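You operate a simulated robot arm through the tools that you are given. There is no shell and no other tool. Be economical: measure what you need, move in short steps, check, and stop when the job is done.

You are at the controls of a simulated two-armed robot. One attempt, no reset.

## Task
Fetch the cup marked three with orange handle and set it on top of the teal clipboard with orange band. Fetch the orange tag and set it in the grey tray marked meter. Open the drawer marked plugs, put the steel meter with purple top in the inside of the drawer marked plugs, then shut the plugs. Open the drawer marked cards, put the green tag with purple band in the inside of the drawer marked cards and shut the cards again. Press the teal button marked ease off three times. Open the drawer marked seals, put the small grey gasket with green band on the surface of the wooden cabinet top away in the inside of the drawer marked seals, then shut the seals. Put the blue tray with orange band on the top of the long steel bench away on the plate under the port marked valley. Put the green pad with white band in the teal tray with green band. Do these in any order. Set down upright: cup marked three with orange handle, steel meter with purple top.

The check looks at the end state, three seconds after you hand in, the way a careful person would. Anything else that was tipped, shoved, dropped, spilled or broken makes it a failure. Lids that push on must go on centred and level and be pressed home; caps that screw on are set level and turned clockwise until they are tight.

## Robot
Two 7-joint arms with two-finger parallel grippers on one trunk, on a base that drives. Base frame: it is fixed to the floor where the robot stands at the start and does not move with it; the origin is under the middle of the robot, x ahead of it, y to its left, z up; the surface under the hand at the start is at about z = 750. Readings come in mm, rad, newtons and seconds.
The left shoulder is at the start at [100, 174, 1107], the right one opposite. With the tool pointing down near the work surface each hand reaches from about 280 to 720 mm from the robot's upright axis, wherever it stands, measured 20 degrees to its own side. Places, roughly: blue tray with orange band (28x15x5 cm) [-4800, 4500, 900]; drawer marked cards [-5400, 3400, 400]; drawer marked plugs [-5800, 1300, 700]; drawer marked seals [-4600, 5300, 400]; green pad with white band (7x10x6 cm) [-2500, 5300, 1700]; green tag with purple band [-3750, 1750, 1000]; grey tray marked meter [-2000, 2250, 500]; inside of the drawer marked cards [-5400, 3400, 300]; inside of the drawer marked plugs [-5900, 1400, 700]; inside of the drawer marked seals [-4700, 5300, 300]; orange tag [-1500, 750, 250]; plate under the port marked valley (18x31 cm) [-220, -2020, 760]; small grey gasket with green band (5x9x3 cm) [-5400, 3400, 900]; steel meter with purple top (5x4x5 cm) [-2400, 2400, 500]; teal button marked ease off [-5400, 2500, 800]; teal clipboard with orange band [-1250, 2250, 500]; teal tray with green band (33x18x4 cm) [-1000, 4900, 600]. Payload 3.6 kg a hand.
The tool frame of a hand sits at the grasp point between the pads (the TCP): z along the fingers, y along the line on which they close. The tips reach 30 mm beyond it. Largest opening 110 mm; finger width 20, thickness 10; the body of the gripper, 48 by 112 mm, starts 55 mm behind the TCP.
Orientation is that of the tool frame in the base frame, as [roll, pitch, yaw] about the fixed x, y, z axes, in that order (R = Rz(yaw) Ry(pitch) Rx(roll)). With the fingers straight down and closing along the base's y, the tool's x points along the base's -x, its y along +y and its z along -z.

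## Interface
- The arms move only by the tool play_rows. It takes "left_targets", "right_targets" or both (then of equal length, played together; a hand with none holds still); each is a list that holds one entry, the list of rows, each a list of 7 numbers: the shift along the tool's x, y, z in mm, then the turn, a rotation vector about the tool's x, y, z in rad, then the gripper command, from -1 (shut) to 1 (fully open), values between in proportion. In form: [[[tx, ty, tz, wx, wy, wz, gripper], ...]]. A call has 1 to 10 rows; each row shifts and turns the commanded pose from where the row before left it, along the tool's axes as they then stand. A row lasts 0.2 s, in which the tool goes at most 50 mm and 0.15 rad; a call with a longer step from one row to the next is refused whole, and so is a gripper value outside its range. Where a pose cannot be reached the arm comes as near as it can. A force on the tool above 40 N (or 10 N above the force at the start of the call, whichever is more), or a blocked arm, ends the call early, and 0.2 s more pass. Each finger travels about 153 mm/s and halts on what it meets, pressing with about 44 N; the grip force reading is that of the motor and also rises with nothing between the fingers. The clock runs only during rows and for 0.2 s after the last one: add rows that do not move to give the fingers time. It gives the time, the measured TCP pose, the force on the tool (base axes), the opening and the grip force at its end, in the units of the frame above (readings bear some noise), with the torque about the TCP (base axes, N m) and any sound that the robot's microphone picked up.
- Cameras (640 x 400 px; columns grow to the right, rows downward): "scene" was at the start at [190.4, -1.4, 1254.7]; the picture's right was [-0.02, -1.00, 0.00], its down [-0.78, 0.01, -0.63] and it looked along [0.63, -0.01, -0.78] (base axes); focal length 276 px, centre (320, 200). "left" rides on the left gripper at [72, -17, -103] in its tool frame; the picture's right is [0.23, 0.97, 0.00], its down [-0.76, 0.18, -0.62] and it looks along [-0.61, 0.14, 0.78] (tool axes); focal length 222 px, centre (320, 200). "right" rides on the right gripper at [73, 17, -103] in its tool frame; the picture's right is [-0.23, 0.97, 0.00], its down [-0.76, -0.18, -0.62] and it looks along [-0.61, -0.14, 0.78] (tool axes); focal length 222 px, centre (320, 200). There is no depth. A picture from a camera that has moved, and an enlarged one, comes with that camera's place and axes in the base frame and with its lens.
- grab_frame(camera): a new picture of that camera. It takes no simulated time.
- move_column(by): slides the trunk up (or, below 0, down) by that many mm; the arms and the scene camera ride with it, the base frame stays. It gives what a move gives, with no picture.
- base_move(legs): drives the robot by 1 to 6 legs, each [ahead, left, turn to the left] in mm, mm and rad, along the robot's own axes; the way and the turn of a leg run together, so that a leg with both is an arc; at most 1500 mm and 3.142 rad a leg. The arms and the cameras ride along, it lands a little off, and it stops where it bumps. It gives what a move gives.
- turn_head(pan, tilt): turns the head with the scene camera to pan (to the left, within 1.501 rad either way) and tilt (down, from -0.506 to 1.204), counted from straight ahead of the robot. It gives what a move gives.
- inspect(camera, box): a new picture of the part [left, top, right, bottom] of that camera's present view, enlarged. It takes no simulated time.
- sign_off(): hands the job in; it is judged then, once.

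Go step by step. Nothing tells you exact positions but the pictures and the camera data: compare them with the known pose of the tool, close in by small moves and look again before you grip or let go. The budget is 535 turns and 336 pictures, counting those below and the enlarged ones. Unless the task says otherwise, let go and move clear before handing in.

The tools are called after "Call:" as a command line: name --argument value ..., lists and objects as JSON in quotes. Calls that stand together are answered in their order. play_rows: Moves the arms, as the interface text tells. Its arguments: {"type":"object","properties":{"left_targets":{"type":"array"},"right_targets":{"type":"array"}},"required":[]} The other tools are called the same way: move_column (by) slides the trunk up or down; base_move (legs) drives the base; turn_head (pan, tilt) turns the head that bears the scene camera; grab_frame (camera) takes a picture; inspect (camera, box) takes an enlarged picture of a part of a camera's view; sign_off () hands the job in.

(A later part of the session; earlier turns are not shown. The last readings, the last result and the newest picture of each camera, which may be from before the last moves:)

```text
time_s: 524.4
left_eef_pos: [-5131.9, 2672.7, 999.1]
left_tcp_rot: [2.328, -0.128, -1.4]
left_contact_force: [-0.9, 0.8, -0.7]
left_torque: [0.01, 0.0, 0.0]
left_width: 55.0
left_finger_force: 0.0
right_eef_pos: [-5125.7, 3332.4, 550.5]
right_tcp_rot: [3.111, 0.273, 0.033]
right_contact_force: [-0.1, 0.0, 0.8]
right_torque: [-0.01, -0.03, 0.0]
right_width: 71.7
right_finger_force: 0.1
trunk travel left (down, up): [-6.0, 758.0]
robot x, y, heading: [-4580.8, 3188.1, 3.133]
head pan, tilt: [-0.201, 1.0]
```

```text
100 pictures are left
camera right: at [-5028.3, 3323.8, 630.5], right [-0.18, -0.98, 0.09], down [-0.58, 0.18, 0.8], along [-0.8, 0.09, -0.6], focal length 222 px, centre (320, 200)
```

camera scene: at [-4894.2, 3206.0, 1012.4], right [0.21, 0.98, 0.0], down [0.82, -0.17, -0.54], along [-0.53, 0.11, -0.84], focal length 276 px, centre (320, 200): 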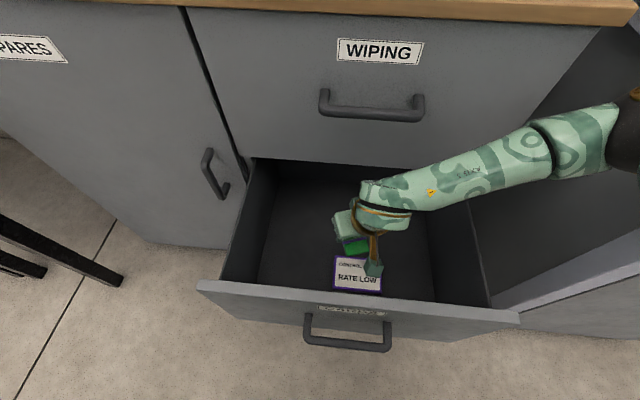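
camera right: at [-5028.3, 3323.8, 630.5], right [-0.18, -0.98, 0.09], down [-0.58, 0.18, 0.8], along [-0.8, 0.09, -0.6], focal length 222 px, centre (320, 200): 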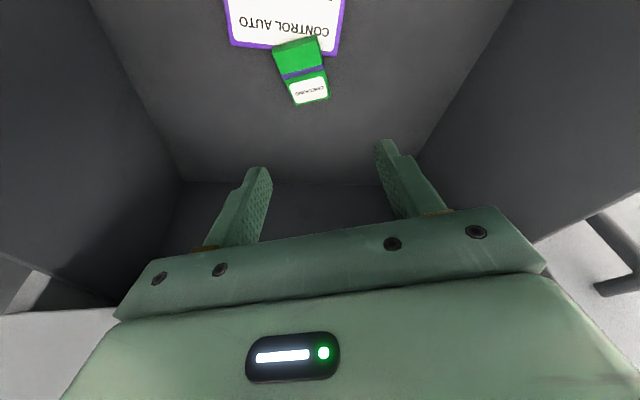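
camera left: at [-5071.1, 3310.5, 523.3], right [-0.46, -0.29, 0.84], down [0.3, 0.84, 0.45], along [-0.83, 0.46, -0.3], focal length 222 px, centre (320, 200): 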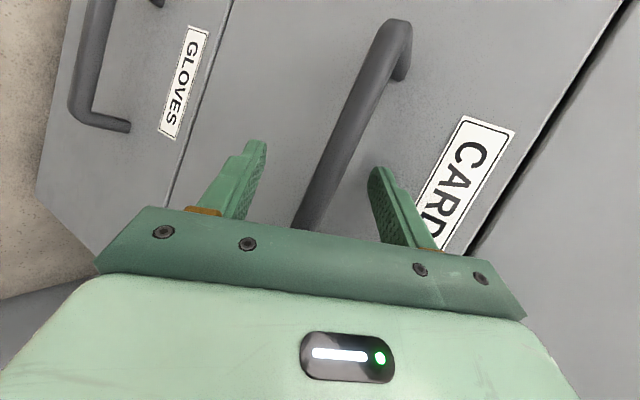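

Tag is in. Lift out, back off, and push the panel shut above its handle with the right fist.

Call:
play_rows --right_targets '[[[-10, 0, -38, 0, 0, 0, 0], [-10, 0, -38, 0, 0, 0, -1], [-10, 0, -38, 0, 0, 0, -1], [-10, 0, -38, 0, 0, 0, -1], [-10, 0, -38, 0, 0, 0, -1]]]'

Call:
base_move --legs '[[-330, 0, 0]]'

Call:
play_rows --right_targets '[[[0, 0, 0, 0, -0.12, 0, -1], [0, 0, 0, 0, -0.12, 0, -1], [0, 0, 0, 0, -0.12, 0, -1], [22, 0, 33, 0, 0, 0, -1], [22, 0, 33, 0, 0, 0, -1], [22, 0, 33, 0, 0, 0, -1], [22, 0, 33, 0, 0, 0, -1], [22, 0, 33, 0, 0, 0, -1]]]'

Call:
grab_frame --camera "right"

Call:
grab_frame --camera "scene"

```text
time_s: 525.6
left_eef_pos: [-5131.2, 2673.1, 999.5]
left_tcp_rot: [2.327, -0.13, -1.401]
left_contact_force: [0.0, 0.8, -1.3]
left_torque: [0.04, 0.0, 0.0]
left_width: 54.9
left_finger_force: 0.0
right_eef_pos: [-5122.9, 3338.4, 748.4]
right_tcp_rot: [3.113, 0.267, 0.033]
right_contact_force: [-0.4, -0.5, 0.9]
right_torque: [-0.01, -0.01, -0.02]
right_width: 0.0
right_finger_force: 37.3
trunk travel left (down, up): [-6.0, 758.0]
robot x, y, heading: [-4581.0, 3190.0, 3.131]
head pan, tilt: [-0.201, 1.0]
```

```text
time_s: 527.8
left_eef_pos: [-4798.9, 2670.2, 998.8]
left_tcp_rot: [2.329, -0.13, -1.404]
left_contact_force: [0.4, -0.3, -0.5]
left_torque: [0.01, 0.04, 0.0]
left_width: 55.1
left_finger_force: 0.1
right_eef_pos: [-4793.3, 3336.0, 747.7]
right_tcp_rot: [3.112, 0.27, 0.03]
right_contact_force: [0.5, -1.0, 0.3]
right_torque: [-0.03, 0.01, 0.01]
right_width: 0.0
right_finger_force: 37.9
trunk travel left (down, up): [-6.0, 758.0]
robot x, y, heading: [-4252.7, 3185.6, 3.128]
head pan, tilt: [-0.201, 1.0]
```

```text
time_s: 529.6
left_eef_pos: [-4799.2, 2670.2, 998.4]
left_tcp_rot: [2.33, -0.129, -1.405]
left_contact_force: [0.0, -0.6, 0.4]
left_torque: [-0.05, 0.01, -0.02]
left_width: 55.0
left_finger_force: 0.0
right_eef_pos: [-4814.7, 3310.8, 573.1]
right_tcp_rot: [3.138, 0.599, 0.032]
right_contact_force: [-0.2, -0.3, -0.5]
right_torque: [-0.01, -0.03, 0.01]
right_width: 0.0
right_finger_force: 37.6
right hand out of reach, approached as far as the arm can: row 7, 8
trunk travel left (down, up): [-6.0, 758.0]
robot x, y, heading: [-4247.0, 3188.5, 3.13]
head pan, tilt: [-0.201, 1.0]
```

```text
99 pictures are left
camera right: at [-4696.3, 3299.8, 617.9], right [-0.15, -0.98, 0.13], down [-0.28, 0.17, 0.94], along [-0.95, 0.11, -0.31], focal length 222 px, centre (320, 200)
```

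right: 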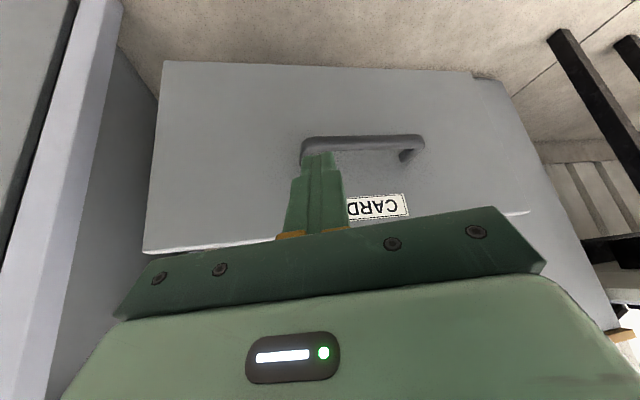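

```text
98 pictures are left
camera scene: at [-4562.2, 3203.2, 1012.2], right [0.21, 0.98, 0.0], down [0.82, -0.18, -0.54], along [-0.53, 0.11, -0.84], focal length 276 px, centre (320, 200)
```

scene: 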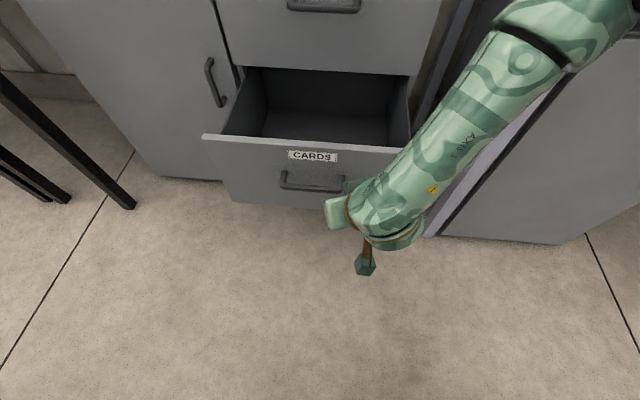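

Call:
play_rows --right_targets '[[[-10, 0, 26, 0, 0, 0, -1], [-10, 0, 26, 0, 0, 0, -1], [-10, 0, 26, 0, 0, 0, -1]]]'

Call:
base_move --legs '[[50, 0, 0]]'

Call:
grab_frame --camera "right"

```text
time_s: 530.4
left_eef_pos: [-4799.4, 2669.8, 999.0]
left_tcp_rot: [2.33, -0.13, -1.403]
left_contact_force: [-0.3, 0.8, 0.8]
left_torque: [-0.03, -0.01, 0.02]
left_width: 54.9
left_finger_force: 0.1
right_eef_pos: [-4892.2, 3300.0, 534.6]
right_tcp_rot: [3.108, 0.63, 0.019]
right_contact_force: [0.1, 0.3, -1.2]
right_torque: [-0.01, -0.02, 0.03]
right_width: 0.1
right_finger_force: 37.8
right hand out of reach, approached as far as the arm can: row 1
trunk travel left (down, up): [-6.0, 758.0]
robot x, y, heading: [-4246.3, 3188.7, 3.127]
head pan, tilt: [-0.201, 1.0]
```

```text
time_s: 531.3
left_eef_pos: [-4850.2, 2670.2, 999.1]
left_tcp_rot: [2.331, -0.129, -1.401]
left_contact_force: [-1.1, 0.5, -0.4]
left_torque: [0.01, -0.03, 0.05]
left_width: 55.0
left_finger_force: 0.2
right_eef_pos: [-4941.8, 3299.6, 533.7]
right_tcp_rot: [3.107, 0.629, 0.018]
right_contact_force: [-0.7, -0.2, -1.1]
right_torque: [-0.04, 0.0, 0.0]
right_width: 0.3
right_finger_force: 37.6
trunk travel left (down, up): [-6.0, 758.0]
robot x, y, heading: [-4298.4, 3185.5, 3.131]
head pan, tilt: [-0.201, 1.0]
```

```text
97 pictures are left
camera right: at [-4821.5, 3291.1, 576.0], right [-0.14, -0.98, 0.16], down [-0.26, 0.19, 0.95], along [-0.96, 0.1, -0.28], focal length 222 px, centre (320, 200)
```

right: 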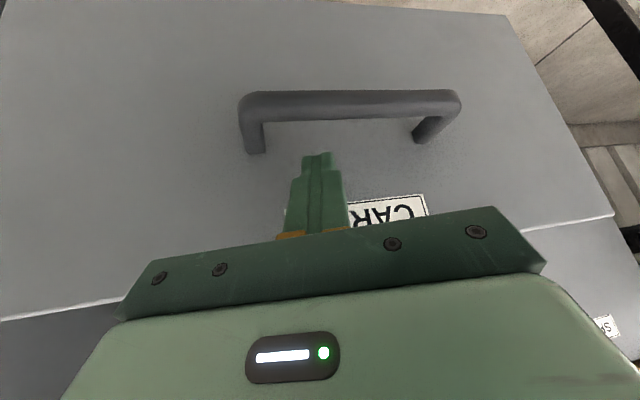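

Now the fist is above the handle, aimed at the panel. Push in base steps.

Call:
base_move --legs '[[60, 0, 0], [60, 0, 0], [60, 0, 0]]'

Call:
grab_frame --camera "scene"

```text
time_s: 534.0
left_eef_pos: [-4896.6, 2667.9, 1035.5]
left_tcp_rot: [2.179, -0.077, -1.362]
left_contact_force: [-1.1, -1.6, -0.6]
left_torque: [0.05, 0.02, -0.04]
left_width: 54.9
left_finger_force: 0.1
right_eef_pos: [-5064.2, 3329.0, 611.1]
right_tcp_rot: [3.127, 0.727, -0.151]
right_contact_force: [0.2, -0.3, -0.7]
right_torque: [0.04, 0.02, -0.02]
right_width: 0.1
right_finger_force: 37.8
trunk travel left (down, up): [-6.0, 758.0]
robot x, y, heading: [-4478.3, 3187.0, 3.126]
head pan, tilt: [-0.201, 1.0]
stopped in leg 3: the robot was blocked; the commanded pose is now the measured one
```

```text
96 pictures are left
camera scene: at [-4823.9, 3201.9, 1005.1], right [0.21, 0.98, 0.01], down [0.84, -0.18, -0.51], along [-0.5, 0.12, -0.86], focal length 276 px, centre (320, 200)
```

scene: 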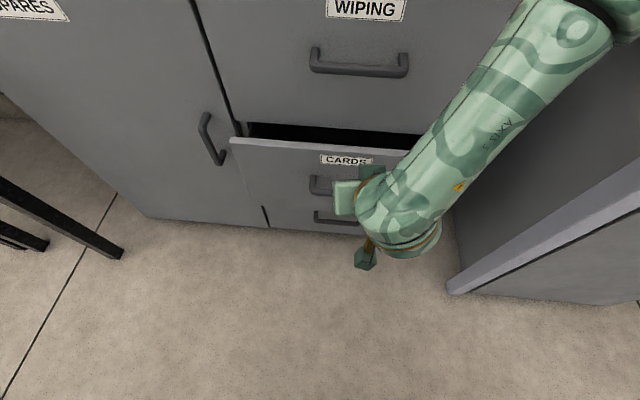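

The robot is blocked (right elbow likely at the steel bench). Back off.

Call:
base_move --legs '[[-80, 0, 0]]'

Call:
turn_head --pan -0.9 --tilt 0.7

Call:
grab_frame --camera "scene"

```text
time_s: 535.0
left_eef_pos: [-4833.6, 2674.1, 1029.0]
left_tcp_rot: [2.242, -0.1, -1.406]
left_contact_force: [0.3, 0.1, -0.2]
left_torque: [-0.03, 0.0, 0.02]
left_width: 55.0
left_finger_force: 0.0
right_eef_pos: [-4995.7, 3318.5, 600.3]
right_tcp_rot: [3.104, 0.725, -0.109]
right_contact_force: [-0.1, -0.1, -0.3]
right_torque: [0.0, -0.01, 0.04]
right_width: 0.3
right_finger_force: 38.0
trunk travel left (down, up): [-6.0, 758.0]
robot x, y, heading: [-4399.8, 3189.3, 3.134]
head pan, tilt: [-0.201, 1.0]
```

```text
time_s: 536.1
left_eef_pos: [-4833.7, 2674.2, 1028.1]
left_tcp_rot: [2.244, -0.097, -1.407]
left_contact_force: [-0.4, 0.0, 0.2]
left_torque: [0.01, -0.02, 0.0]
left_width: 55.0
left_finger_force: 0.0
right_eef_pos: [-4997.0, 3319.6, 599.9]
right_tcp_rot: [3.105, 0.722, -0.11]
right_contact_force: [-0.5, 0.2, 0.3]
right_torque: [-0.01, -0.02, 0.04]
right_width: 0.0
right_finger_force: 38.1
trunk travel left (down, up): [-6.0, 758.0]
robot x, y, heading: [-4394.8, 3188.4, 3.132]
head pan, tilt: [-0.901, 0.7]
```

```text
95 pictures are left
camera scene: at [-4695.5, 3256.0, 1035.8], right [0.79, 0.61, 0.0], down [0.4, -0.51, -0.76], along [-0.47, 0.6, -0.64], focal length 276 px, centre (320, 200)
```

scene: 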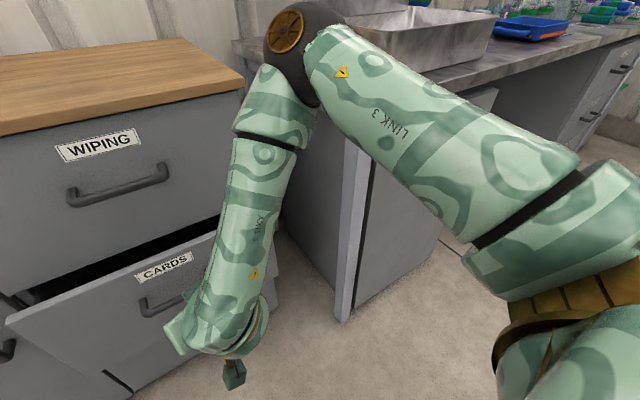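

Call:
base_move --legs '[[-250, 0, 0]]'

Call:
play_rows --right_targets '[[[-30, 0, -33, 0, 0.05, 0, -1], [-30, 0, -33, 0, 0.05, 0, -1], [-30, 0, -33, 0, 0.05, 0, -1], [-30, 0, -33, 0, 0.05, 0, -1], [-30, 0, -33, 0, 0.05, 0, -1], [-25, 0, -36, 0, 0.05, 0, -1], [-25, 0, -36, 0, 0.05, 0, -1], [-25, 0, -36, 0, 0.05, 0, -1], [-20, 0, -40, 0, 0.05, 0, -1], [-20, 0, -40, 0, 0.05, 0, -1]]]' --left_targets '[[[-30, -32, 8, 0, 0, 0, -1], [-30, -32, 8, 0, 0, 0, -1], [-30, -32, 8, 0, 0, 0, -1], [-30, -32, 8, 0, 0, 0, -1], [-30, -32, 8, 0, 0, 0, -1], [-30, -32, 8, 0, 0, 0, -1], [-30, -32, 8, 0, 0, 0, -1], [-30, -32, 8, 0, 0, 0, -1], [-30, -32, 8, 0, 0, 0, -1], [-30, -32, 8, 0, 0, 0, -1]]]'

Call:
grab_frame --camera "scene"

```text
time_s: 538.0
left_eef_pos: [-4583.1, 2671.0, 1028.1]
left_tcp_rot: [2.242, -0.1, -1.405]
left_contact_force: [0.3, 0.2, 0.2]
left_torque: [-0.03, -0.02, 0.0]
left_width: 54.8
left_finger_force: 0.1
right_eef_pos: [-4744.1, 3316.3, 599.5]
right_tcp_rot: [3.104, 0.721, -0.111]
right_contact_force: [0.5, 0.2, 0.0]
right_torque: [0.06, 0.02, 0.01]
right_width: 0.1
right_finger_force: 37.8
trunk travel left (down, up): [-6.0, 758.0]
robot x, y, heading: [-4146.4, 3183.7, 3.127]
head pan, tilt: [-0.901, 0.7]
```

```text
time_s: 540.1
left_eef_pos: [-4557.6, 2751.8, 939.1]
left_tcp_rot: [2.245, -0.101, -1.405]
left_contact_force: [0.3, 0.1, 0.0]
left_torque: [0.03, -0.01, 0.0]
left_width: 0.0
left_finger_force: 38.0
left hand out of reach, approached as far as the arm can: row 3, 4, 5, 6, 7, 8, 9, 10
right_eef_pos: [-4796.3, 3328.7, 1024.5]
right_tcp_rot: [3.11, 0.225, -0.096]
right_contact_force: [-0.3, -0.1, -0.4]
right_torque: [-0.01, 0.0, -0.01]
right_width: 0.0
right_finger_force: 37.7
right hand out of reach, approached as far as the arm can: row 10
trunk travel left (down, up): [-6.0, 758.0]
robot x, y, heading: [-4144.3, 3181.7, 3.131]
head pan, tilt: [-0.901, 0.7]
```

```text
94 pictures are left
camera scene: at [-4443.1, 3253.2, 1035.9], right [0.79, 0.61, 0.0], down [0.39, -0.51, -0.76], along [-0.47, 0.61, -0.64], focal length 276 px, centre (320, 200)
```

scene: 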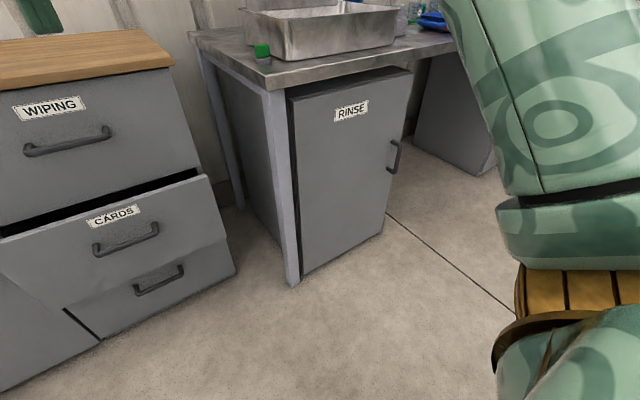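

Call:
play_rows --left_targets '[[[0, 5, 45, 0, 0, 0, -1], [0, 0, 45, 0, 0, 0, -1], [-20, -15, 40, 0, 0, 0, -1], [-20, -20, 38, 0, 0, 0, -1], [-20, -30, 30, 0, 0, 0, -1], [-30, -35, 15, 0, 0, 0, -1], [-30, -35, 10, 0, 0, 0, -1], [-30, -35, 10, 0, 0, 0, -1], [-30, -35, 10, 0, 0, 0, -1]]]'

Call:
turn_head --pan 0 --tilt 0.7

Call:
grab_frame --camera "scene"

```text
time_s: 542.2
left_eef_pos: [-4722.7, 2856.2, 669.7]
left_tcp_rot: [2.083, -0.095, -1.38]
left_contact_force: [0.0, 0.0, 0.2]
left_torque: [-0.02, -0.04, -0.03]
left_width: 0.3
left_finger_force: 37.9
left hand out of reach, approached as far as the arm can: row 4, 5, 6, 7
right_eef_pos: [-4796.3, 3329.3, 1024.1]
right_tcp_rot: [3.11, 0.229, -0.097]
right_contact_force: [0.7, 0.5, -0.6]
right_torque: [-0.01, 0.04, -0.02]
right_width: 0.0
right_finger_force: 37.3
trunk travel left (down, up): [-6.0, 758.0]
robot x, y, heading: [-4146.0, 3182.1, 3.128]
head pan, tilt: [-0.901, 0.7]
stopped in row 9 (left hand): the arm was blocked; the commanded pose is now the measured one
```

```text
time_s: 543.4
left_eef_pos: [-4721.1, 2855.8, 669.6]
left_tcp_rot: [2.079, -0.093, -1.379]
left_contact_force: [0.1, -0.3, 0.2]
left_torque: [-0.04, -0.02, -0.03]
left_width: 0.1
left_finger_force: 37.6
right_eef_pos: [-4795.8, 3330.0, 1022.8]
right_tcp_rot: [3.111, 0.224, -0.097]
right_contact_force: [-0.4, -0.1, 0.3]
right_torque: [-0.01, -0.04, 0.0]
right_width: 0.0
right_finger_force: 37.9
trunk travel left (down, up): [-6.0, 758.0]
robot x, y, heading: [-4146.9, 3180.5, 3.132]
head pan, tilt: [0.0, 0.7]
```

```text
93 pictures are left
camera scene: at [-4476.3, 3187.2, 1035.8], right [0.01, 1.0, 0.0], down [0.64, -0.01, -0.76], along [-0.76, 0.01, -0.64], focal length 276 px, centre (320, 200)
```

scene: 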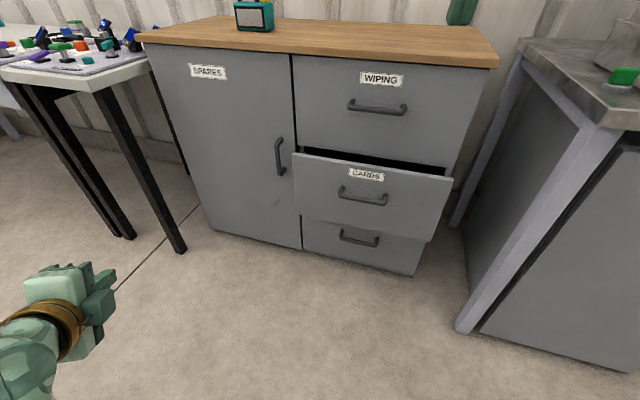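

Call:
play_rows --left_targets '[[[-35, 0, 25, 0, 0, 0, -1], [-35, -10, 25, 0, 0, 0, -1], [-35, -20, 20, 0, 0, 0, -1], [-35, -20, 20, 0, 0, 0, -1], [-35, -20, 20, 0, 0, 0, -1]]]'

Call:
grab_frame --camera "left"

```text
time_s: 544.6
left_eef_pos: [-4814.1, 3005.2, 538.0]
left_tcp_rot: [2.083, -0.094, -1.381]
left_contact_force: [0.3, 0.8, -0.5]
left_torque: [-0.02, 0.03, 0.01]
left_width: 0.1
left_finger_force: 38.1
right_eef_pos: [-4798.6, 3329.6, 1022.6]
right_tcp_rot: [3.111, 0.225, -0.095]
right_contact_force: [0.6, -0.6, 0.9]
right_torque: [0.04, -0.04, -0.01]
right_width: 0.0
right_finger_force: 37.4
trunk travel left (down, up): [-6.0, 758.0]
robot x, y, heading: [-4144.0, 3181.7, 3.129]
head pan, tilt: [0.0, 0.7]
```

```text
92 pictures are left
camera left: at [-4703.2, 2957.8, 579.7], right [-0.44, -0.24, 0.87], down [0.3, 0.87, 0.39], along [-0.85, 0.43, -0.31], focal length 222 px, centre (320, 200)
```

left: 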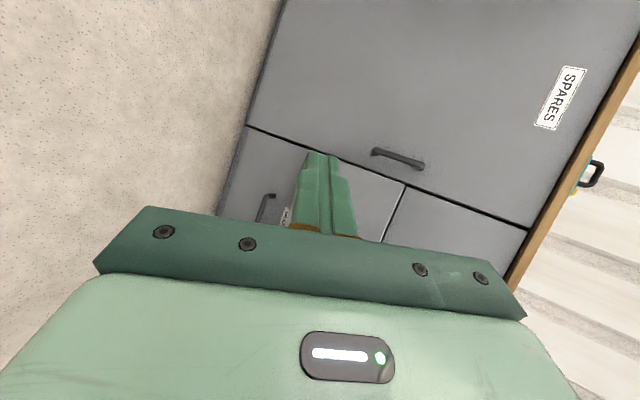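

Call:
play_rows --left_targets '[[[-40, 0, 0, 0, 0, 0, -1], [-40, 0, 0, 0, 0, 0, -1], [-40, 0, 0, 0, 0, 0, -1], [-40, 0, 0, 0, 0, 0, -1], [-40, 0, 0, 0, 0, 0, -1]]]' --right_targets '[[[30, 0, -20, 0, 0, 0, -1], [30, 0, -20, 0, 0, 0, -1], [30, 0, -20, 0, 0, 0, -1], [30, 0, -20, 0, 0, 0, -1], [30, 0, -20, 0, 0, 0, -1]]]'

Call:
base_move --legs '[[100, -130, 0]]'

Call:
grab_frame --camera "left"

Call:
grab_frame --camera "scene"

```text
time_s: 545.8
left_eef_pos: [-4851.6, 3193.6, 518.1]
left_tcp_rot: [2.076, -0.107, -1.373]
left_contact_force: [0.9, 0.1, 0.1]
left_torque: [0.0, 0.02, 0.02]
left_width: 0.0
left_finger_force: 37.3
right_eef_pos: [-4626.4, 3318.4, 1087.5]
right_tcp_rot: [3.109, 0.226, -0.099]
right_contact_force: [0.1, -0.4, 0.1]
right_torque: [-0.04, 0.03, 0.0]
right_width: 0.0
right_finger_force: 36.8
trunk travel left (down, up): [-6.0, 758.0]
robot x, y, heading: [-4145.9, 3180.6, 3.129]
head pan, tilt: [0.0, 0.7]
```

```text
time_s: 547.3
left_eef_pos: [-4950.9, 3326.9, 519.1]
left_tcp_rot: [2.075, -0.105, -1.375]
left_contact_force: [0.5, -0.4, 0.5]
left_torque: [-0.03, 0.01, -0.01]
left_width: 0.0
left_finger_force: 38.1
right_eef_pos: [-4725.9, 3449.5, 1086.4]
right_tcp_rot: [3.109, 0.227, -0.097]
right_contact_force: [-0.6, 0.5, 0.2]
right_torque: [0.01, 0.01, -0.03]
right_width: 0.0
right_finger_force: 37.8
trunk travel left (down, up): [-6.0, 758.0]
robot x, y, heading: [-4243.5, 3314.6, 3.13]
head pan, tilt: [0.0, 0.7]
```

```text
91 pictures are left
camera left: at [-4840.3, 3279.0, 561.1], right [-0.44, -0.23, 0.87], down [0.29, 0.88, 0.38], along [-0.85, 0.42, -0.32], focal length 222 px, centre (320, 200)
```

left: 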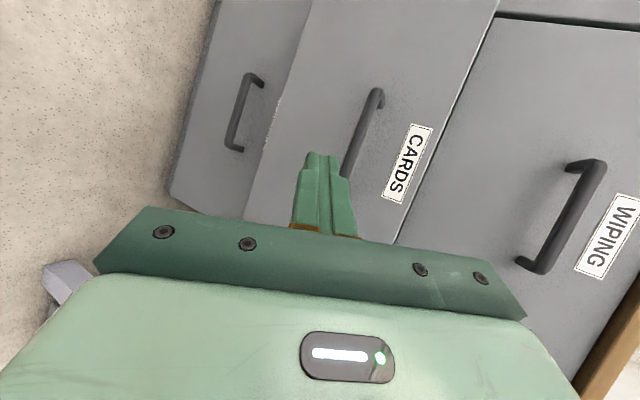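

```text
90 pictures are left
camera scene: at [-4574.5, 3319.5, 1035.7], right [0.01, 1.0, 0.0], down [0.65, -0.01, -0.76], along [-0.76, 0.01, -0.65], focal length 276 px, centre (320, 200)
```

scene: 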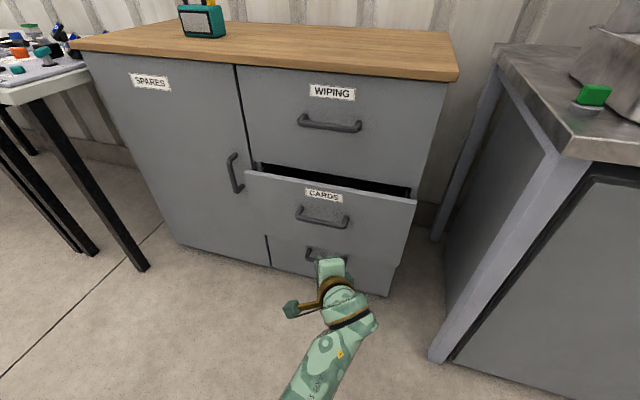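

Call:
base_move --legs '[[60, 0, 0], [60, 0, 0], [50, 0, 0]]'

Call:
grab_frame --camera "scene"

```text
time_s: 549.3
left_eef_pos: [-5119.4, 3328.0, 519.0]
left_tcp_rot: [2.077, -0.105, -1.374]
left_contact_force: [-0.2, 0.2, 0.1]
left_torque: [-0.05, -0.02, 0.0]
left_width: 0.0
left_finger_force: 37.9
right_eef_pos: [-4896.6, 3452.5, 1085.4]
right_tcp_rot: [3.11, 0.223, -0.099]
right_contact_force: [-0.2, 0.3, 0.1]
right_torque: [-0.02, -0.06, 0.02]
right_width: 0.0
right_finger_force: 37.7
trunk travel left (down, up): [-6.0, 758.0]
robot x, y, heading: [-4411.0, 3315.6, 3.124]
head pan, tilt: [0.0, 0.7]
```

```text
89 pictures are left
camera scene: at [-4745.1, 3321.3, 1035.2], right [0.01, 1.0, 0.0], down [0.65, -0.01, -0.76], along [-0.76, 0.01, -0.65], focal length 276 px, centre (320, 200)
```

scene: 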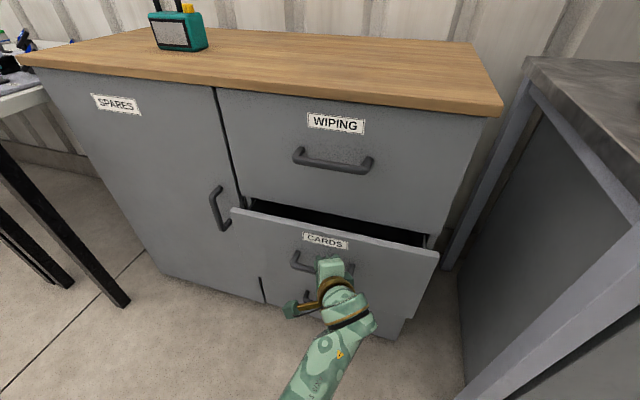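

Call:
base_move --legs '[[40, 0, 0], [40, 0, 0], [30, 0, 0]]'

Call:
grab_frame --camera "scene"

```text
time_s: 551.1
left_eef_pos: [-5209.7, 3329.3, 527.1]
left_tcp_rot: [2.065, -0.121, -1.373]
left_contact_force: [54.8, -2.2, 25.6]
left_torque: [0.01, 0.45, -0.01]
left_width: 0.0
left_finger_force: 37.4
right_eef_pos: [-4983.3, 3453.3, 1089.5]
right_tcp_rot: [3.108, 0.232, -0.1]
right_contact_force: [0.4, -0.4, 0.0]
right_torque: [-0.06, 0.04, 0.01]
right_width: 0.1
right_finger_force: 37.2
trunk travel left (down, up): [-6.0, 758.0]
robot x, y, heading: [-4506.7, 3319.1, 3.132]
head pan, tilt: [0.0, 0.7]
stopped in leg 3: the force on the tool passed its limit at 211 N (the readings are from after the stop); the commanded pose is now the measured one
```

```text
88 pictures are left
camera scene: at [-4831.2, 3322.6, 1037.8], right [0.01, 1.0, 0.0], down [0.64, -0.01, -0.77], along [-0.77, 0.01, -0.64], focal length 276 px, centre (320, 200)
```

scene: 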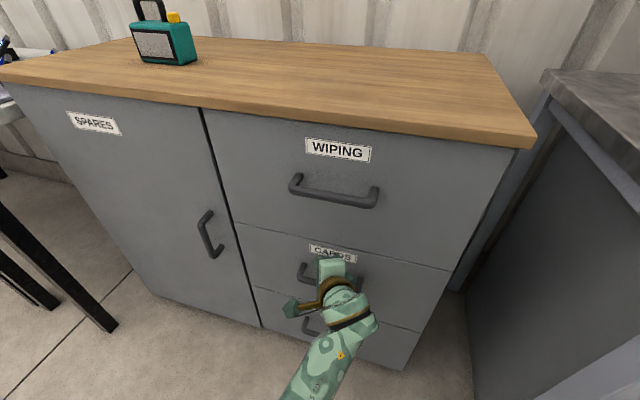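

CARDS shut. Next: the green pad on the top of the grey rack. Drive there, facing +y.

Call:
base_move --legs '[[-800, 0, 0], [0, 0, -1.57], [0, -1000, 0], [700, 0, 0]]'

Call:
move_column --by 400

Call:
move_column --by 350

Call:
turn_head --pan 0 --tilt 0.3

Call:
grab_frame --camera "scene"

```text
time_s: 567.5
left_eef_pos: [-2658.8, 4669.8, 521.2]
left_tcp_rot: [2.075, -0.121, -2.966]
left_contact_force: [-0.3, 0.2, 0.5]
left_torque: [0.0, 0.01, -0.02]
left_width: 0.2
left_finger_force: 37.7
right_eef_pos: [-2537.5, 4445.3, 1086.6]
right_tcp_rot: [3.108, 0.225, -1.693]
right_contact_force: [-0.2, 0.0, -0.1]
right_torque: [-0.01, -0.02, 0.01]
right_width: 0.2
right_finger_force: 37.5
trunk travel left (down, up): [-6.0, 758.0]
robot x, y, heading: [-2682.5, 3965.0, 1.531]
head pan, tilt: [0.0, 0.7]
```

```text
time_s: 571.3
left_eef_pos: [-2658.3, 4665.3, 1012.7]
left_tcp_rot: [1.935, -0.091, -2.95]
left_contact_force: [0.1, 1.1, -0.1]
left_torque: [0.03, 0.02, 0.01]
left_width: 0.0
left_finger_force: 37.2
right_eef_pos: [-2542.0, 4340.6, 1553.3]
right_tcp_rot: [3.089, 0.404, -1.7]
right_contact_force: [-0.3, 0.7, 0.1]
right_torque: [0.02, 0.02, 0.02]
right_width: 0.1
right_finger_force: 37.5
trunk travel left (down, up): [-406.0, 358.0]
robot x, y, heading: [-2682.2, 3963.2, 1.533]
head pan, tilt: [0.0, 0.7]
```

```text
time_s: 574.7
left_eef_pos: [-2658.3, 4657.8, 1408.3]
left_tcp_rot: [1.868, -0.076, -2.947]
left_contact_force: [0.1, -0.3, -0.2]
left_torque: [0.0, -0.02, -0.01]
left_width: 0.2
left_finger_force: 37.9
right_eef_pos: [-2542.0, 4312.3, 1920.0]
right_tcp_rot: [3.077, 0.451, -1.711]
right_contact_force: [-0.1, 0.0, 0.2]
right_torque: [-0.01, -0.01, 0.04]
right_width: 0.0
right_finger_force: 37.8
trunk travel left (down, up): [-756.0, 8.0]
robot x, y, heading: [-2686.9, 3966.9, 1.541]
head pan, tilt: [0.0, 0.7]
```

```text
time_s: 575.6
left_eef_pos: [-2659.0, 4658.7, 1407.3]
left_tcp_rot: [1.871, -0.075, -2.947]
left_contact_force: [0.5, 0.9, 1.4]
left_torque: [0.0, 0.0, 0.01]
left_width: 0.0
left_finger_force: 37.7
right_eef_pos: [-2541.7, 4311.7, 1918.6]
right_tcp_rot: [3.078, 0.452, -1.711]
right_contact_force: [0.0, -1.0, -0.7]
right_torque: [0.0, 0.0, -0.03]
right_width: 0.0
right_finger_force: 38.2
trunk travel left (down, up): [-756.0, 8.0]
robot x, y, heading: [-2684.6, 3964.9, 1.541]
head pan, tilt: [0.0, 0.3]
```

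```text
87 pictures are left
camera scene: at [-2679.8, 4068.9, 1841.5], right [1.0, -0.04, 0.0], down [-0.01, -0.3, -0.95], along [0.03, 0.95, -0.3], focal length 276 px, centre (320, 200)
```

scene: 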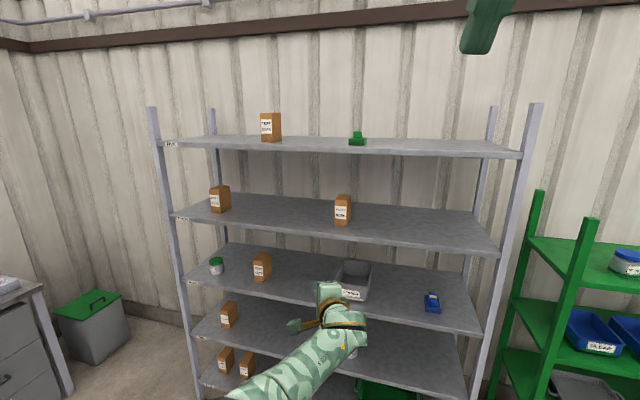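

Call:
play_rows --left_targets '[[[10, 28, -36, 0, 0, 0, 0], [10, 28, -36, 0, 0, 0, 0], [10, 28, -36, 0, 0, 0, 0], [10, 28, -36, 0, 0, 0, 0], [10, 28, -36, 0, 0, 0, 0], [10, 28, -36, 0, 0, 0, 0], [10, 28, -36, 0, 0, 0, 0], [10, 28, -36, 0, 0, 0, 0]]]' --right_targets '[[[0, 0, 0, 0, -0.12, 0, 0.6], [0, 0, 0, 0, -0.12, 0, 0.6], [0, 0, 0, 0, -0.12, 0, 0.6], [0, 0, 0, 0, -0.12, 0, 0.6], [0, 0, 0, 0, -0.12, 0, 0.6], [0, 0, 0, 0, -0.12, 0, 0.6], [0, 0, 0, 0, 0, 0, 0.6], [0, 0, 0, 0, 0, 0, 0.6]]]'

Call:
base_move --legs '[[500, -60, 0.03]]'

Call:
grab_frame --camera "scene"

Call:
grab_frame --camera "right"

```text
time_s: 577.4
left_eef_pos: [-2674.2, 4441.6, 1712.7]
left_tcp_rot: [1.871, -0.076, -2.949]
left_contact_force: [-0.7, 0.3, 0.3]
left_torque: [0.02, -0.02, 0.01]
left_width: 55.0
left_finger_force: 0.0
right_eef_pos: [-2541.5, 4310.2, 1919.6]
right_tcp_rot: [2.989, 1.17, -1.822]
right_contact_force: [0.3, -0.1, -0.7]
right_torque: [0.04, -0.02, -0.02]
right_width: 87.9
right_finger_force: 0.0
trunk travel left (down, up): [-756.0, 8.0]
robot x, y, heading: [-2684.7, 3965.2, 1.531]
head pan, tilt: [0.0, 0.3]
```

```text
time_s: 580.3
left_eef_pos: [-2618.0, 4932.9, 1712.9]
left_tcp_rot: [1.869, -0.074, -2.917]
left_contact_force: [-0.1, 0.3, 0.6]
left_torque: [0.05, 0.03, -0.01]
left_width: 55.1
left_finger_force: 0.0
right_eef_pos: [-2482.7, 4805.9, 1921.1]
right_tcp_rot: [2.99, 1.172, -1.792]
right_contact_force: [-0.3, -0.1, -0.6]
right_torque: [-0.01, 0.02, 0.0]
right_width: 87.9
right_finger_force: 0.0
trunk travel left (down, up): [-756.0, 8.0]
robot x, y, heading: [-2614.7, 4458.9, 1.564]
head pan, tilt: [0.0, 0.3]
```

```text
86 pictures are left
camera scene: at [-2613.3, 4558.8, 1841.7], right [1.0, -0.01, 0.0], down [0.0, -0.29, -0.96], along [0.01, 0.96, -0.29], focal length 276 px, centre (320, 200)
```

scene: 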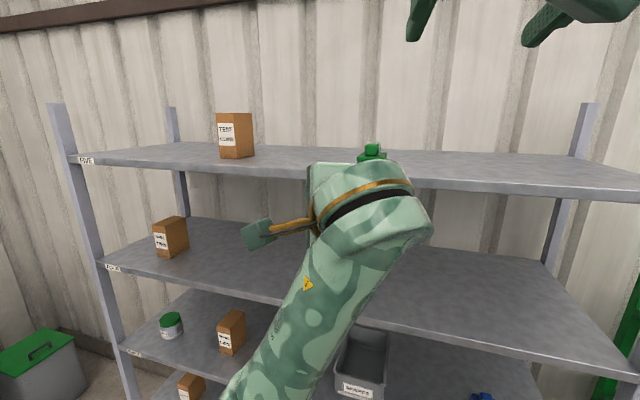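

```text
85 pictures are left
camera right: at [-2510.5, 4686.2, 1894.7], right [-0.95, 0.17, 0.27], down [0.21, -0.3, 0.93], along [0.23, 0.94, 0.25], focal length 222 px, centre (320, 200)
```

right: 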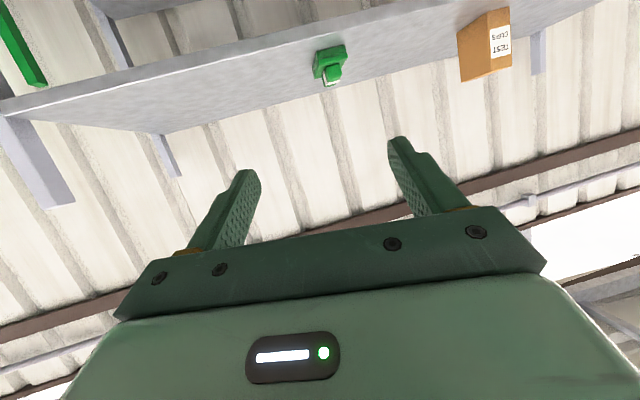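

Call:
play_rows --left_targets '[[[0, 40, -12, 0, 0, 0, 0], [0, 40, -12, 0, 0, 0, 0], [0, 40, -12, 0, 0, 0, 0], [0, 40, -12, 0, 0, 0, 0]]]'

Call:
base_move --legs '[[200, -10, 0]]'

Call:
grab_frame --camera "right"

```text
time_s: 581.2
left_eef_pos: [-2607.1, 4938.5, 1843.3]
left_tcp_rot: [1.871, -0.082, -2.915]
left_contact_force: [0.3, -0.1, -0.3]
left_torque: [0.01, 0.01, 0.01]
left_width: 55.0
left_finger_force: 0.1
right_eef_pos: [-2477.9, 4808.5, 1929.3]
right_tcp_rot: [2.916, 1.185, -1.871]
right_contact_force: [3.0, 4.0, 5.2]
right_torque: [-0.29, 0.37, 0.01]
right_width: 87.5
right_finger_force: 0.1
trunk travel left (down, up): [-756.0, 8.0]
robot x, y, heading: [-2613.3, 4458.5, 1.561]
head pan, tilt: [0.0, 0.3]
stopped in row 4 (right hand): the force on the tool passed its limit at 72 N (the readings are from after the stop); the commanded pose is now the measured one
```

```text
time_s: 582.8
left_eef_pos: [-2596.1, 5131.2, 1845.2]
left_tcp_rot: [1.866, -0.081, -2.917]
left_contact_force: [-0.1, -0.6, 0.4]
left_torque: [0.0, 0.02, -0.01]
left_width: 55.0
left_finger_force: 0.1
right_eef_pos: [-2467.4, 5001.8, 1931.0]
right_tcp_rot: [2.915, 1.19, -1.87]
right_contact_force: [8.0, 3.8, 14.4]
right_torque: [-0.7, 0.92, 0.13]
right_width: 87.1
right_finger_force: 0.0
trunk travel left (down, up): [-756.0, 8.0]
robot x, y, heading: [-2599.5, 4656.3, 1.562]
head pan, tilt: [0.0, 0.3]
```

```text
84 pictures are left
camera right: at [-2497.1, 4882.5, 1902.4], right [-0.94, 0.17, 0.29], down [0.23, -0.33, 0.92], along [0.25, 0.93, 0.27], focal length 222 px, centre (320, 200)
```

right: 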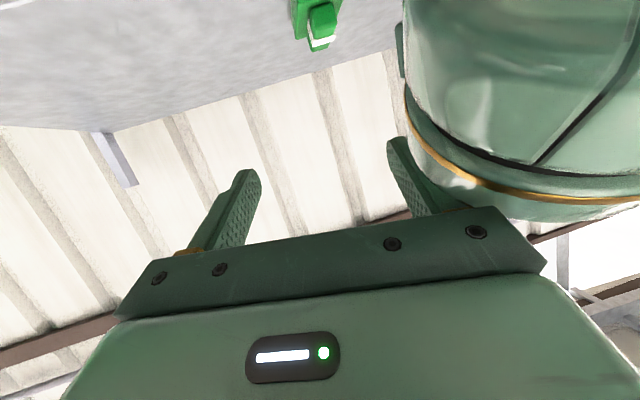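

The two hands touched; separate the left one to the left.

Call:
play_rows --left_targets '[[[30, 0, 0, 0, 0, 0, 0], [40, 0, 0, 0, 0, 0, 0], [40, 0, 0, 0, 0, 0, 0], [40, 0, 0, 0, 0, 0, 0], [40, 0, 0, 0, 0, 0, 0], [40, 0, 0, 0, 0, 0, 0]]]'

Call:
play_rows --right_targets '[[[22, 0, 10, 0, 0.03, 0, 1], [22, 0, 10, 0, 0.03, 0, 1], [22, 0, 10, 0, 0.03, 0, 1], [22, 0, 10, 0, 0.03, 0, 1], [22, 0, 10, 0, 0, 0, 1]]]'

Call:
grab_frame --camera "right"

Call:
grab_frame --camera "scene"

```text
time_s: 584.2
left_eef_pos: [-2822.0, 5089.1, 1862.3]
left_tcp_rot: [1.872, -0.08, -2.916]
left_contact_force: [-0.4, -0.1, 0.9]
left_torque: [-0.04, 0.0, -0.01]
left_width: 54.9
left_finger_force: 0.0
left hand out of reach, approached as far as the arm can: row 4
right_eef_pos: [-2467.5, 5005.4, 1929.5]
right_tcp_rot: [2.919, 1.187, -1.867]
right_contact_force: [-0.1, -0.3, -0.6]
right_torque: [0.02, -0.02, -0.01]
right_width: 88.1
right_finger_force: 0.1
trunk travel left (down, up): [-756.0, 8.0]
robot x, y, heading: [-2602.4, 4655.7, 1.562]
head pan, tilt: [0.0, 0.3]
```

```text
time_s: 585.4
left_eef_pos: [-2821.0, 5091.9, 1862.2]
left_tcp_rot: [1.871, -0.08, -2.915]
left_contact_force: [-0.7, 0.2, 0.0]
left_torque: [0.0, 0.01, 0.01]
left_width: 54.8
left_finger_force: 0.1
right_eef_pos: [-2478.1, 5008.1, 1809.2]
right_tcp_rot: [2.966, 1.069, -1.815]
right_contact_force: [-0.1, 0.5, 0.1]
right_torque: [0.02, 0.0, -0.01]
right_width: 109.7
right_finger_force: 0.3
trunk travel left (down, up): [-756.0, 8.0]
robot x, y, heading: [-2600.2, 4657.2, 1.563]
head pan, tilt: [0.0, 0.3]
```

```text
83 pictures are left
camera right: at [-2506.3, 4885.8, 1795.8], right [-0.94, 0.19, 0.28], down [0.24, -0.21, 0.95], along [0.24, 0.96, 0.15], focal length 222 px, centre (320, 200)
```

right: 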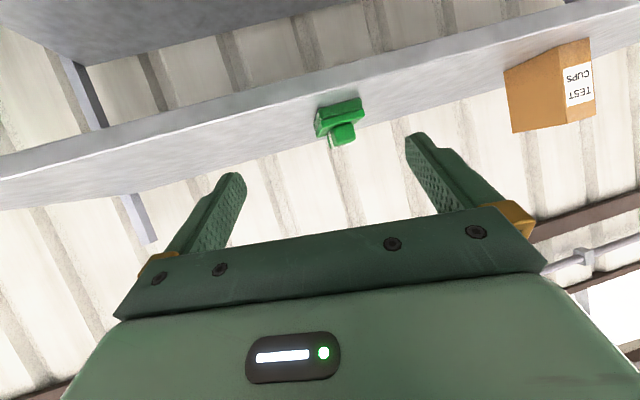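

```text
82 pictures are left
camera scene: at [-2601.6, 4760.0, 1841.6], right [1.0, -0.01, 0.0], down [0.0, -0.3, -0.96], along [0.01, 0.96, -0.3], focal length 276 px, centre (320, 200)
```

scene: 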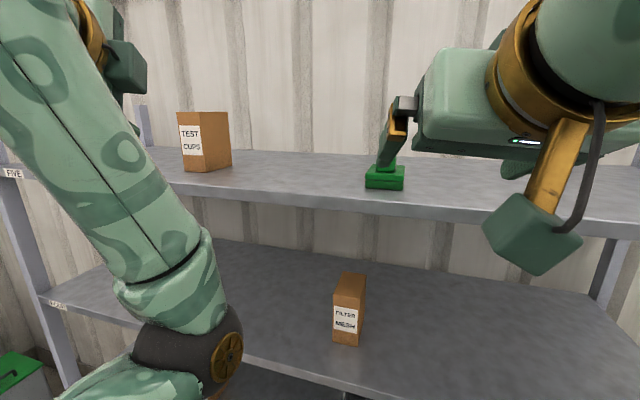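

Call:
play_rows --right_targets '[[[0, 0, 0, 0, 0.11, 0, 0.3], [0, 0, 0, 0, 0.11, 0, 0.3], [0, 0, 0, 0, 0.1, 0, 0.3], [-27, 0, 25, 0, 0, 0, 0.3], [-27, 0, 25, 0, 0, 0, 0.3], [-27, 0, 25, 0, 0, 0, 0.3], [-27, 0, 25, 0, 0, 0, 0.3]]]'

Call:
grab_frame --camera "right"

Call:
grab_frame --camera "scene"

```text
time_s: 587.0
left_eef_pos: [-2821.3, 5092.8, 1861.7]
left_tcp_rot: [1.871, -0.082, -2.917]
left_contact_force: [0.8, -0.1, -0.5]
left_torque: [0.01, 0.0, 0.01]
left_width: 54.7
left_finger_force: 0.1
right_eef_pos: [-2463.5, 5156.1, 1809.4]
right_tcp_rot: [3.029, 0.751, -1.737]
right_contact_force: [-0.2, 0.5, -1.1]
right_torque: [-0.02, -0.02, 0.01]
right_width: 71.5
right_finger_force: 0.0
trunk travel left (down, up): [-756.0, 8.0]
robot x, y, heading: [-2602.3, 4656.6, 1.56]
head pan, tilt: [0.0, 0.3]
```

```text
81 pictures are left
camera right: at [-2489.4, 5036.6, 1836.9], right [-0.94, 0.25, 0.24], down [0.27, 0.1, 0.96], along [0.22, 0.96, -0.17], focal length 222 px, centre (320, 200)
```

right: 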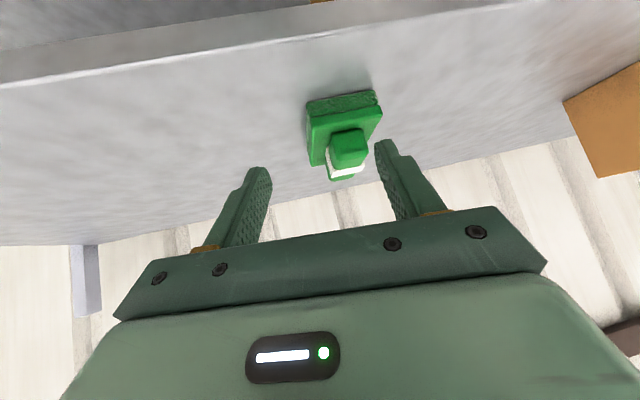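

```text
80 pictures are left
camera scene: at [-2601.7, 4761.8, 1841.5], right [1.0, -0.01, 0.0], down [0.0, -0.3, -0.95], along [0.01, 0.95, -0.3], focal length 276 px, centre (320, 200)
```

scene: 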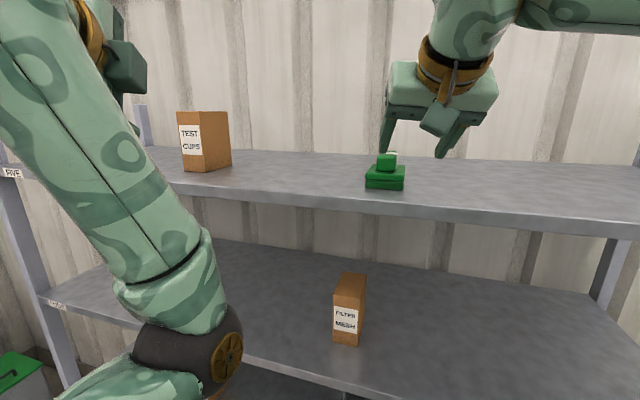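

Call:
play_rows --right_targets '[[[-12, 10, 10, 0, 0, 0, 0.2], [-12, 10, 16, 0, 0, 0, 0.2], [0, 0, 25, 0, 0, 0, 0.2], [0, 0, 24, 0, 0, 0, 0.2]]]'

Call:
grab_frame --camera "right"

```text
time_s: 588.0
left_eef_pos: [-2819.5, 5091.6, 1861.6]
left_tcp_rot: [1.869, -0.08, -2.916]
left_contact_force: [-0.6, 0.3, -0.2]
left_torque: [-0.01, -0.01, -0.04]
left_width: 55.1
left_finger_force: 0.0
right_eef_pos: [-2479.7, 5224.8, 1774.3]
right_tcp_rot: [3.027, 0.752, -1.738]
right_contact_force: [0.1, 1.0, -0.4]
right_torque: [0.02, 0.0, -0.02]
right_width: 66.0
right_finger_force: 0.0
trunk travel left (down, up): [-756.0, 8.0]
robot x, y, heading: [-2602.1, 4654.5, 1.564]
head pan, tilt: [0.0, 0.3]
```

```text
79 pictures are left
camera right: at [-2505.3, 5104.8, 1801.1], right [-0.94, 0.25, 0.24], down [0.27, 0.1, 0.96], along [0.21, 0.96, -0.16], focal length 222 px, centre (320, 200)
```

right: 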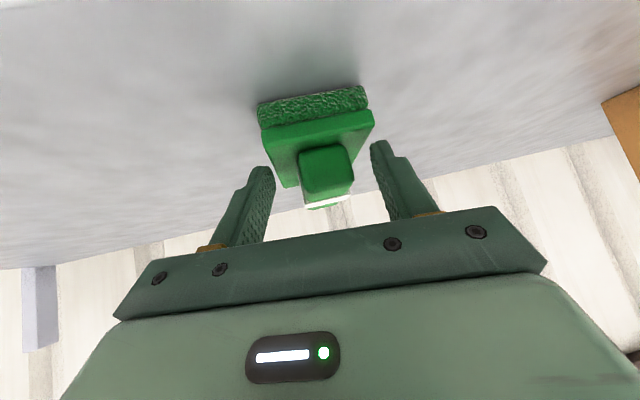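

Call:
play_rows --right_targets '[[[0, 0, 8, 0, 0, 0, 0.2], [0, 0, 0, 0, 0, 0, -0.3], [0, 0, 0, 0, 0, 0, -1], [0, 0, 0, 0, 0, 0, -1], [-15, 0, -16, 0, 0, 0, -1], [-20, 0, -22, 0, 0, 0, -1], [-20, 0, -22, 0, 0, 0, -1]]]'

Call:
grab_frame --camera "right"

```text
time_s: 589.6
left_eef_pos: [-2821.2, 5088.7, 1863.2]
left_tcp_rot: [1.868, -0.08, -2.916]
left_contact_force: [-0.6, -0.1, -0.3]
left_torque: [0.0, 0.0, -0.03]
left_width: 54.9
left_finger_force: 0.2
right_eef_pos: [-2473.6, 5226.5, 1848.8]
right_tcp_rot: [3.029, 0.749, -1.736]
right_contact_force: [-0.5, 0.1, -1.0]
right_torque: [-0.01, -0.03, -0.01]
right_width: 30.9
right_finger_force: 43.9
trunk travel left (down, up): [-756.0, 8.0]
robot x, y, heading: [-2603.0, 4658.9, 1.561]
head pan, tilt: [0.0, 0.3]
```

```text
78 pictures are left
camera right: at [-2499.6, 5106.8, 1876.0], right [-0.94, 0.25, 0.24], down [0.27, 0.11, 0.96], along [0.21, 0.96, -0.17], focal length 222 px, centre (320, 200)
```

right: 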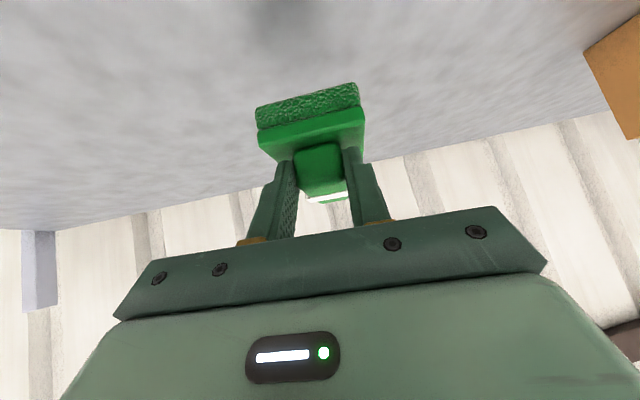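

Pad held. Back away and go to the green rack; lower the trunk.

Call:
base_move --legs '[[-750, 0, 0], [0, -1430, 0]]'

Call:
move_column --by -400

Call:
move_column --by -300

Call:
turn_head --pan 0 --tilt 0.4

Call:
grab_frame --camera "scene"

```text
time_s: 600.4
left_eef_pos: [-1391.6, 4328.8, 1861.4]
left_tcp_rot: [1.871, -0.082, -2.925]
left_contact_force: [-0.6, 0.3, -0.2]
left_torque: [-0.01, -0.01, 0.01]
left_width: 55.1
left_finger_force: 0.1
right_eef_pos: [-1043.6, 4464.2, 1849.4]
right_tcp_rot: [3.029, 0.752, -1.747]
right_contact_force: [0.6, -0.5, -1.1]
right_torque: [-0.03, -0.05, -0.02]
right_width: 30.9
right_finger_force: 44.3
trunk travel left (down, up): [-756.0, 8.0]
robot x, y, heading: [-1177.8, 3893.0, 1.557]
head pan, tilt: [0.0, 0.3]
```

```text
time_s: 604.2
left_eef_pos: [-1391.5, 4382.2, 1420.8]
left_tcp_rot: [1.957, -0.104, -2.932]
left_contact_force: [0.2, 0.1, -0.5]
left_torque: [0.03, -0.01, 0.02]
left_width: 55.1
left_finger_force: 0.0
right_eef_pos: [-1042.7, 4462.5, 1449.1]
right_tcp_rot: [3.026, 0.753, -1.747]
right_contact_force: [0.2, -0.1, -1.0]
right_torque: [0.0, 0.03, 0.02]
right_width: 30.6
right_finger_force: 43.8
trunk travel left (down, up): [-356.0, 408.0]
robot x, y, heading: [-1176.1, 3889.7, 1.547]
head pan, tilt: [0.0, 0.3]
```

```text
time_s: 607.2
left_eef_pos: [-1389.4, 4537.4, 957.4]
left_tcp_rot: [2.298, -0.175, -2.98]
left_contact_force: [-0.7, -0.1, -0.1]
left_torque: [0.0, 0.01, 0.0]
left_width: 54.9
left_finger_force: 0.1
right_eef_pos: [-1041.4, 4462.1, 1148.7]
right_tcp_rot: [3.027, 0.754, -1.746]
right_contact_force: [-0.1, 0.1, 0.1]
right_torque: [0.02, 0.01, 0.01]
right_width: 30.8
right_finger_force: 44.4
trunk travel left (down, up): [-56.0, 708.0]
robot x, y, heading: [-1177.6, 3892.9, 1.553]
head pan, tilt: [0.0, 0.3]
```

```text
time_s: 607.9
left_eef_pos: [-1388.7, 4537.0, 957.5]
left_tcp_rot: [2.301, -0.178, -2.979]
left_contact_force: [0.1, -0.3, -0.9]
left_torque: [-0.02, -0.03, -0.02]
left_width: 54.9
left_finger_force: 0.1
right_eef_pos: [-1042.0, 4463.4, 1148.8]
right_tcp_rot: [3.026, 0.753, -1.749]
right_contact_force: [-0.9, -0.7, -1.3]
right_torque: [-0.03, -0.02, 0.02]
right_width: 31.1
right_finger_force: 44.1
trunk travel left (down, up): [-56.0, 708.0]
robot x, y, heading: [-1176.7, 3892.6, 1.548]
head pan, tilt: [0.0, 0.4]
```

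```text
77 pictures are left
camera scene: at [-1171.8, 4199.0, 1117.0], right [1.0, -0.02, 0.0], down [-0.01, -0.39, -0.92], along [0.02, 0.92, -0.39], focal length 276 px, centre (320, 200)
```

scene: 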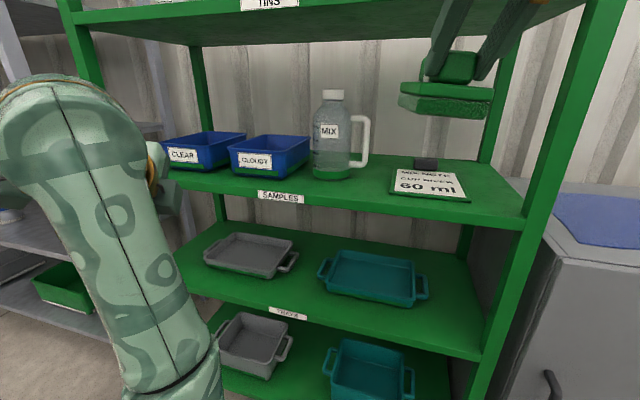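

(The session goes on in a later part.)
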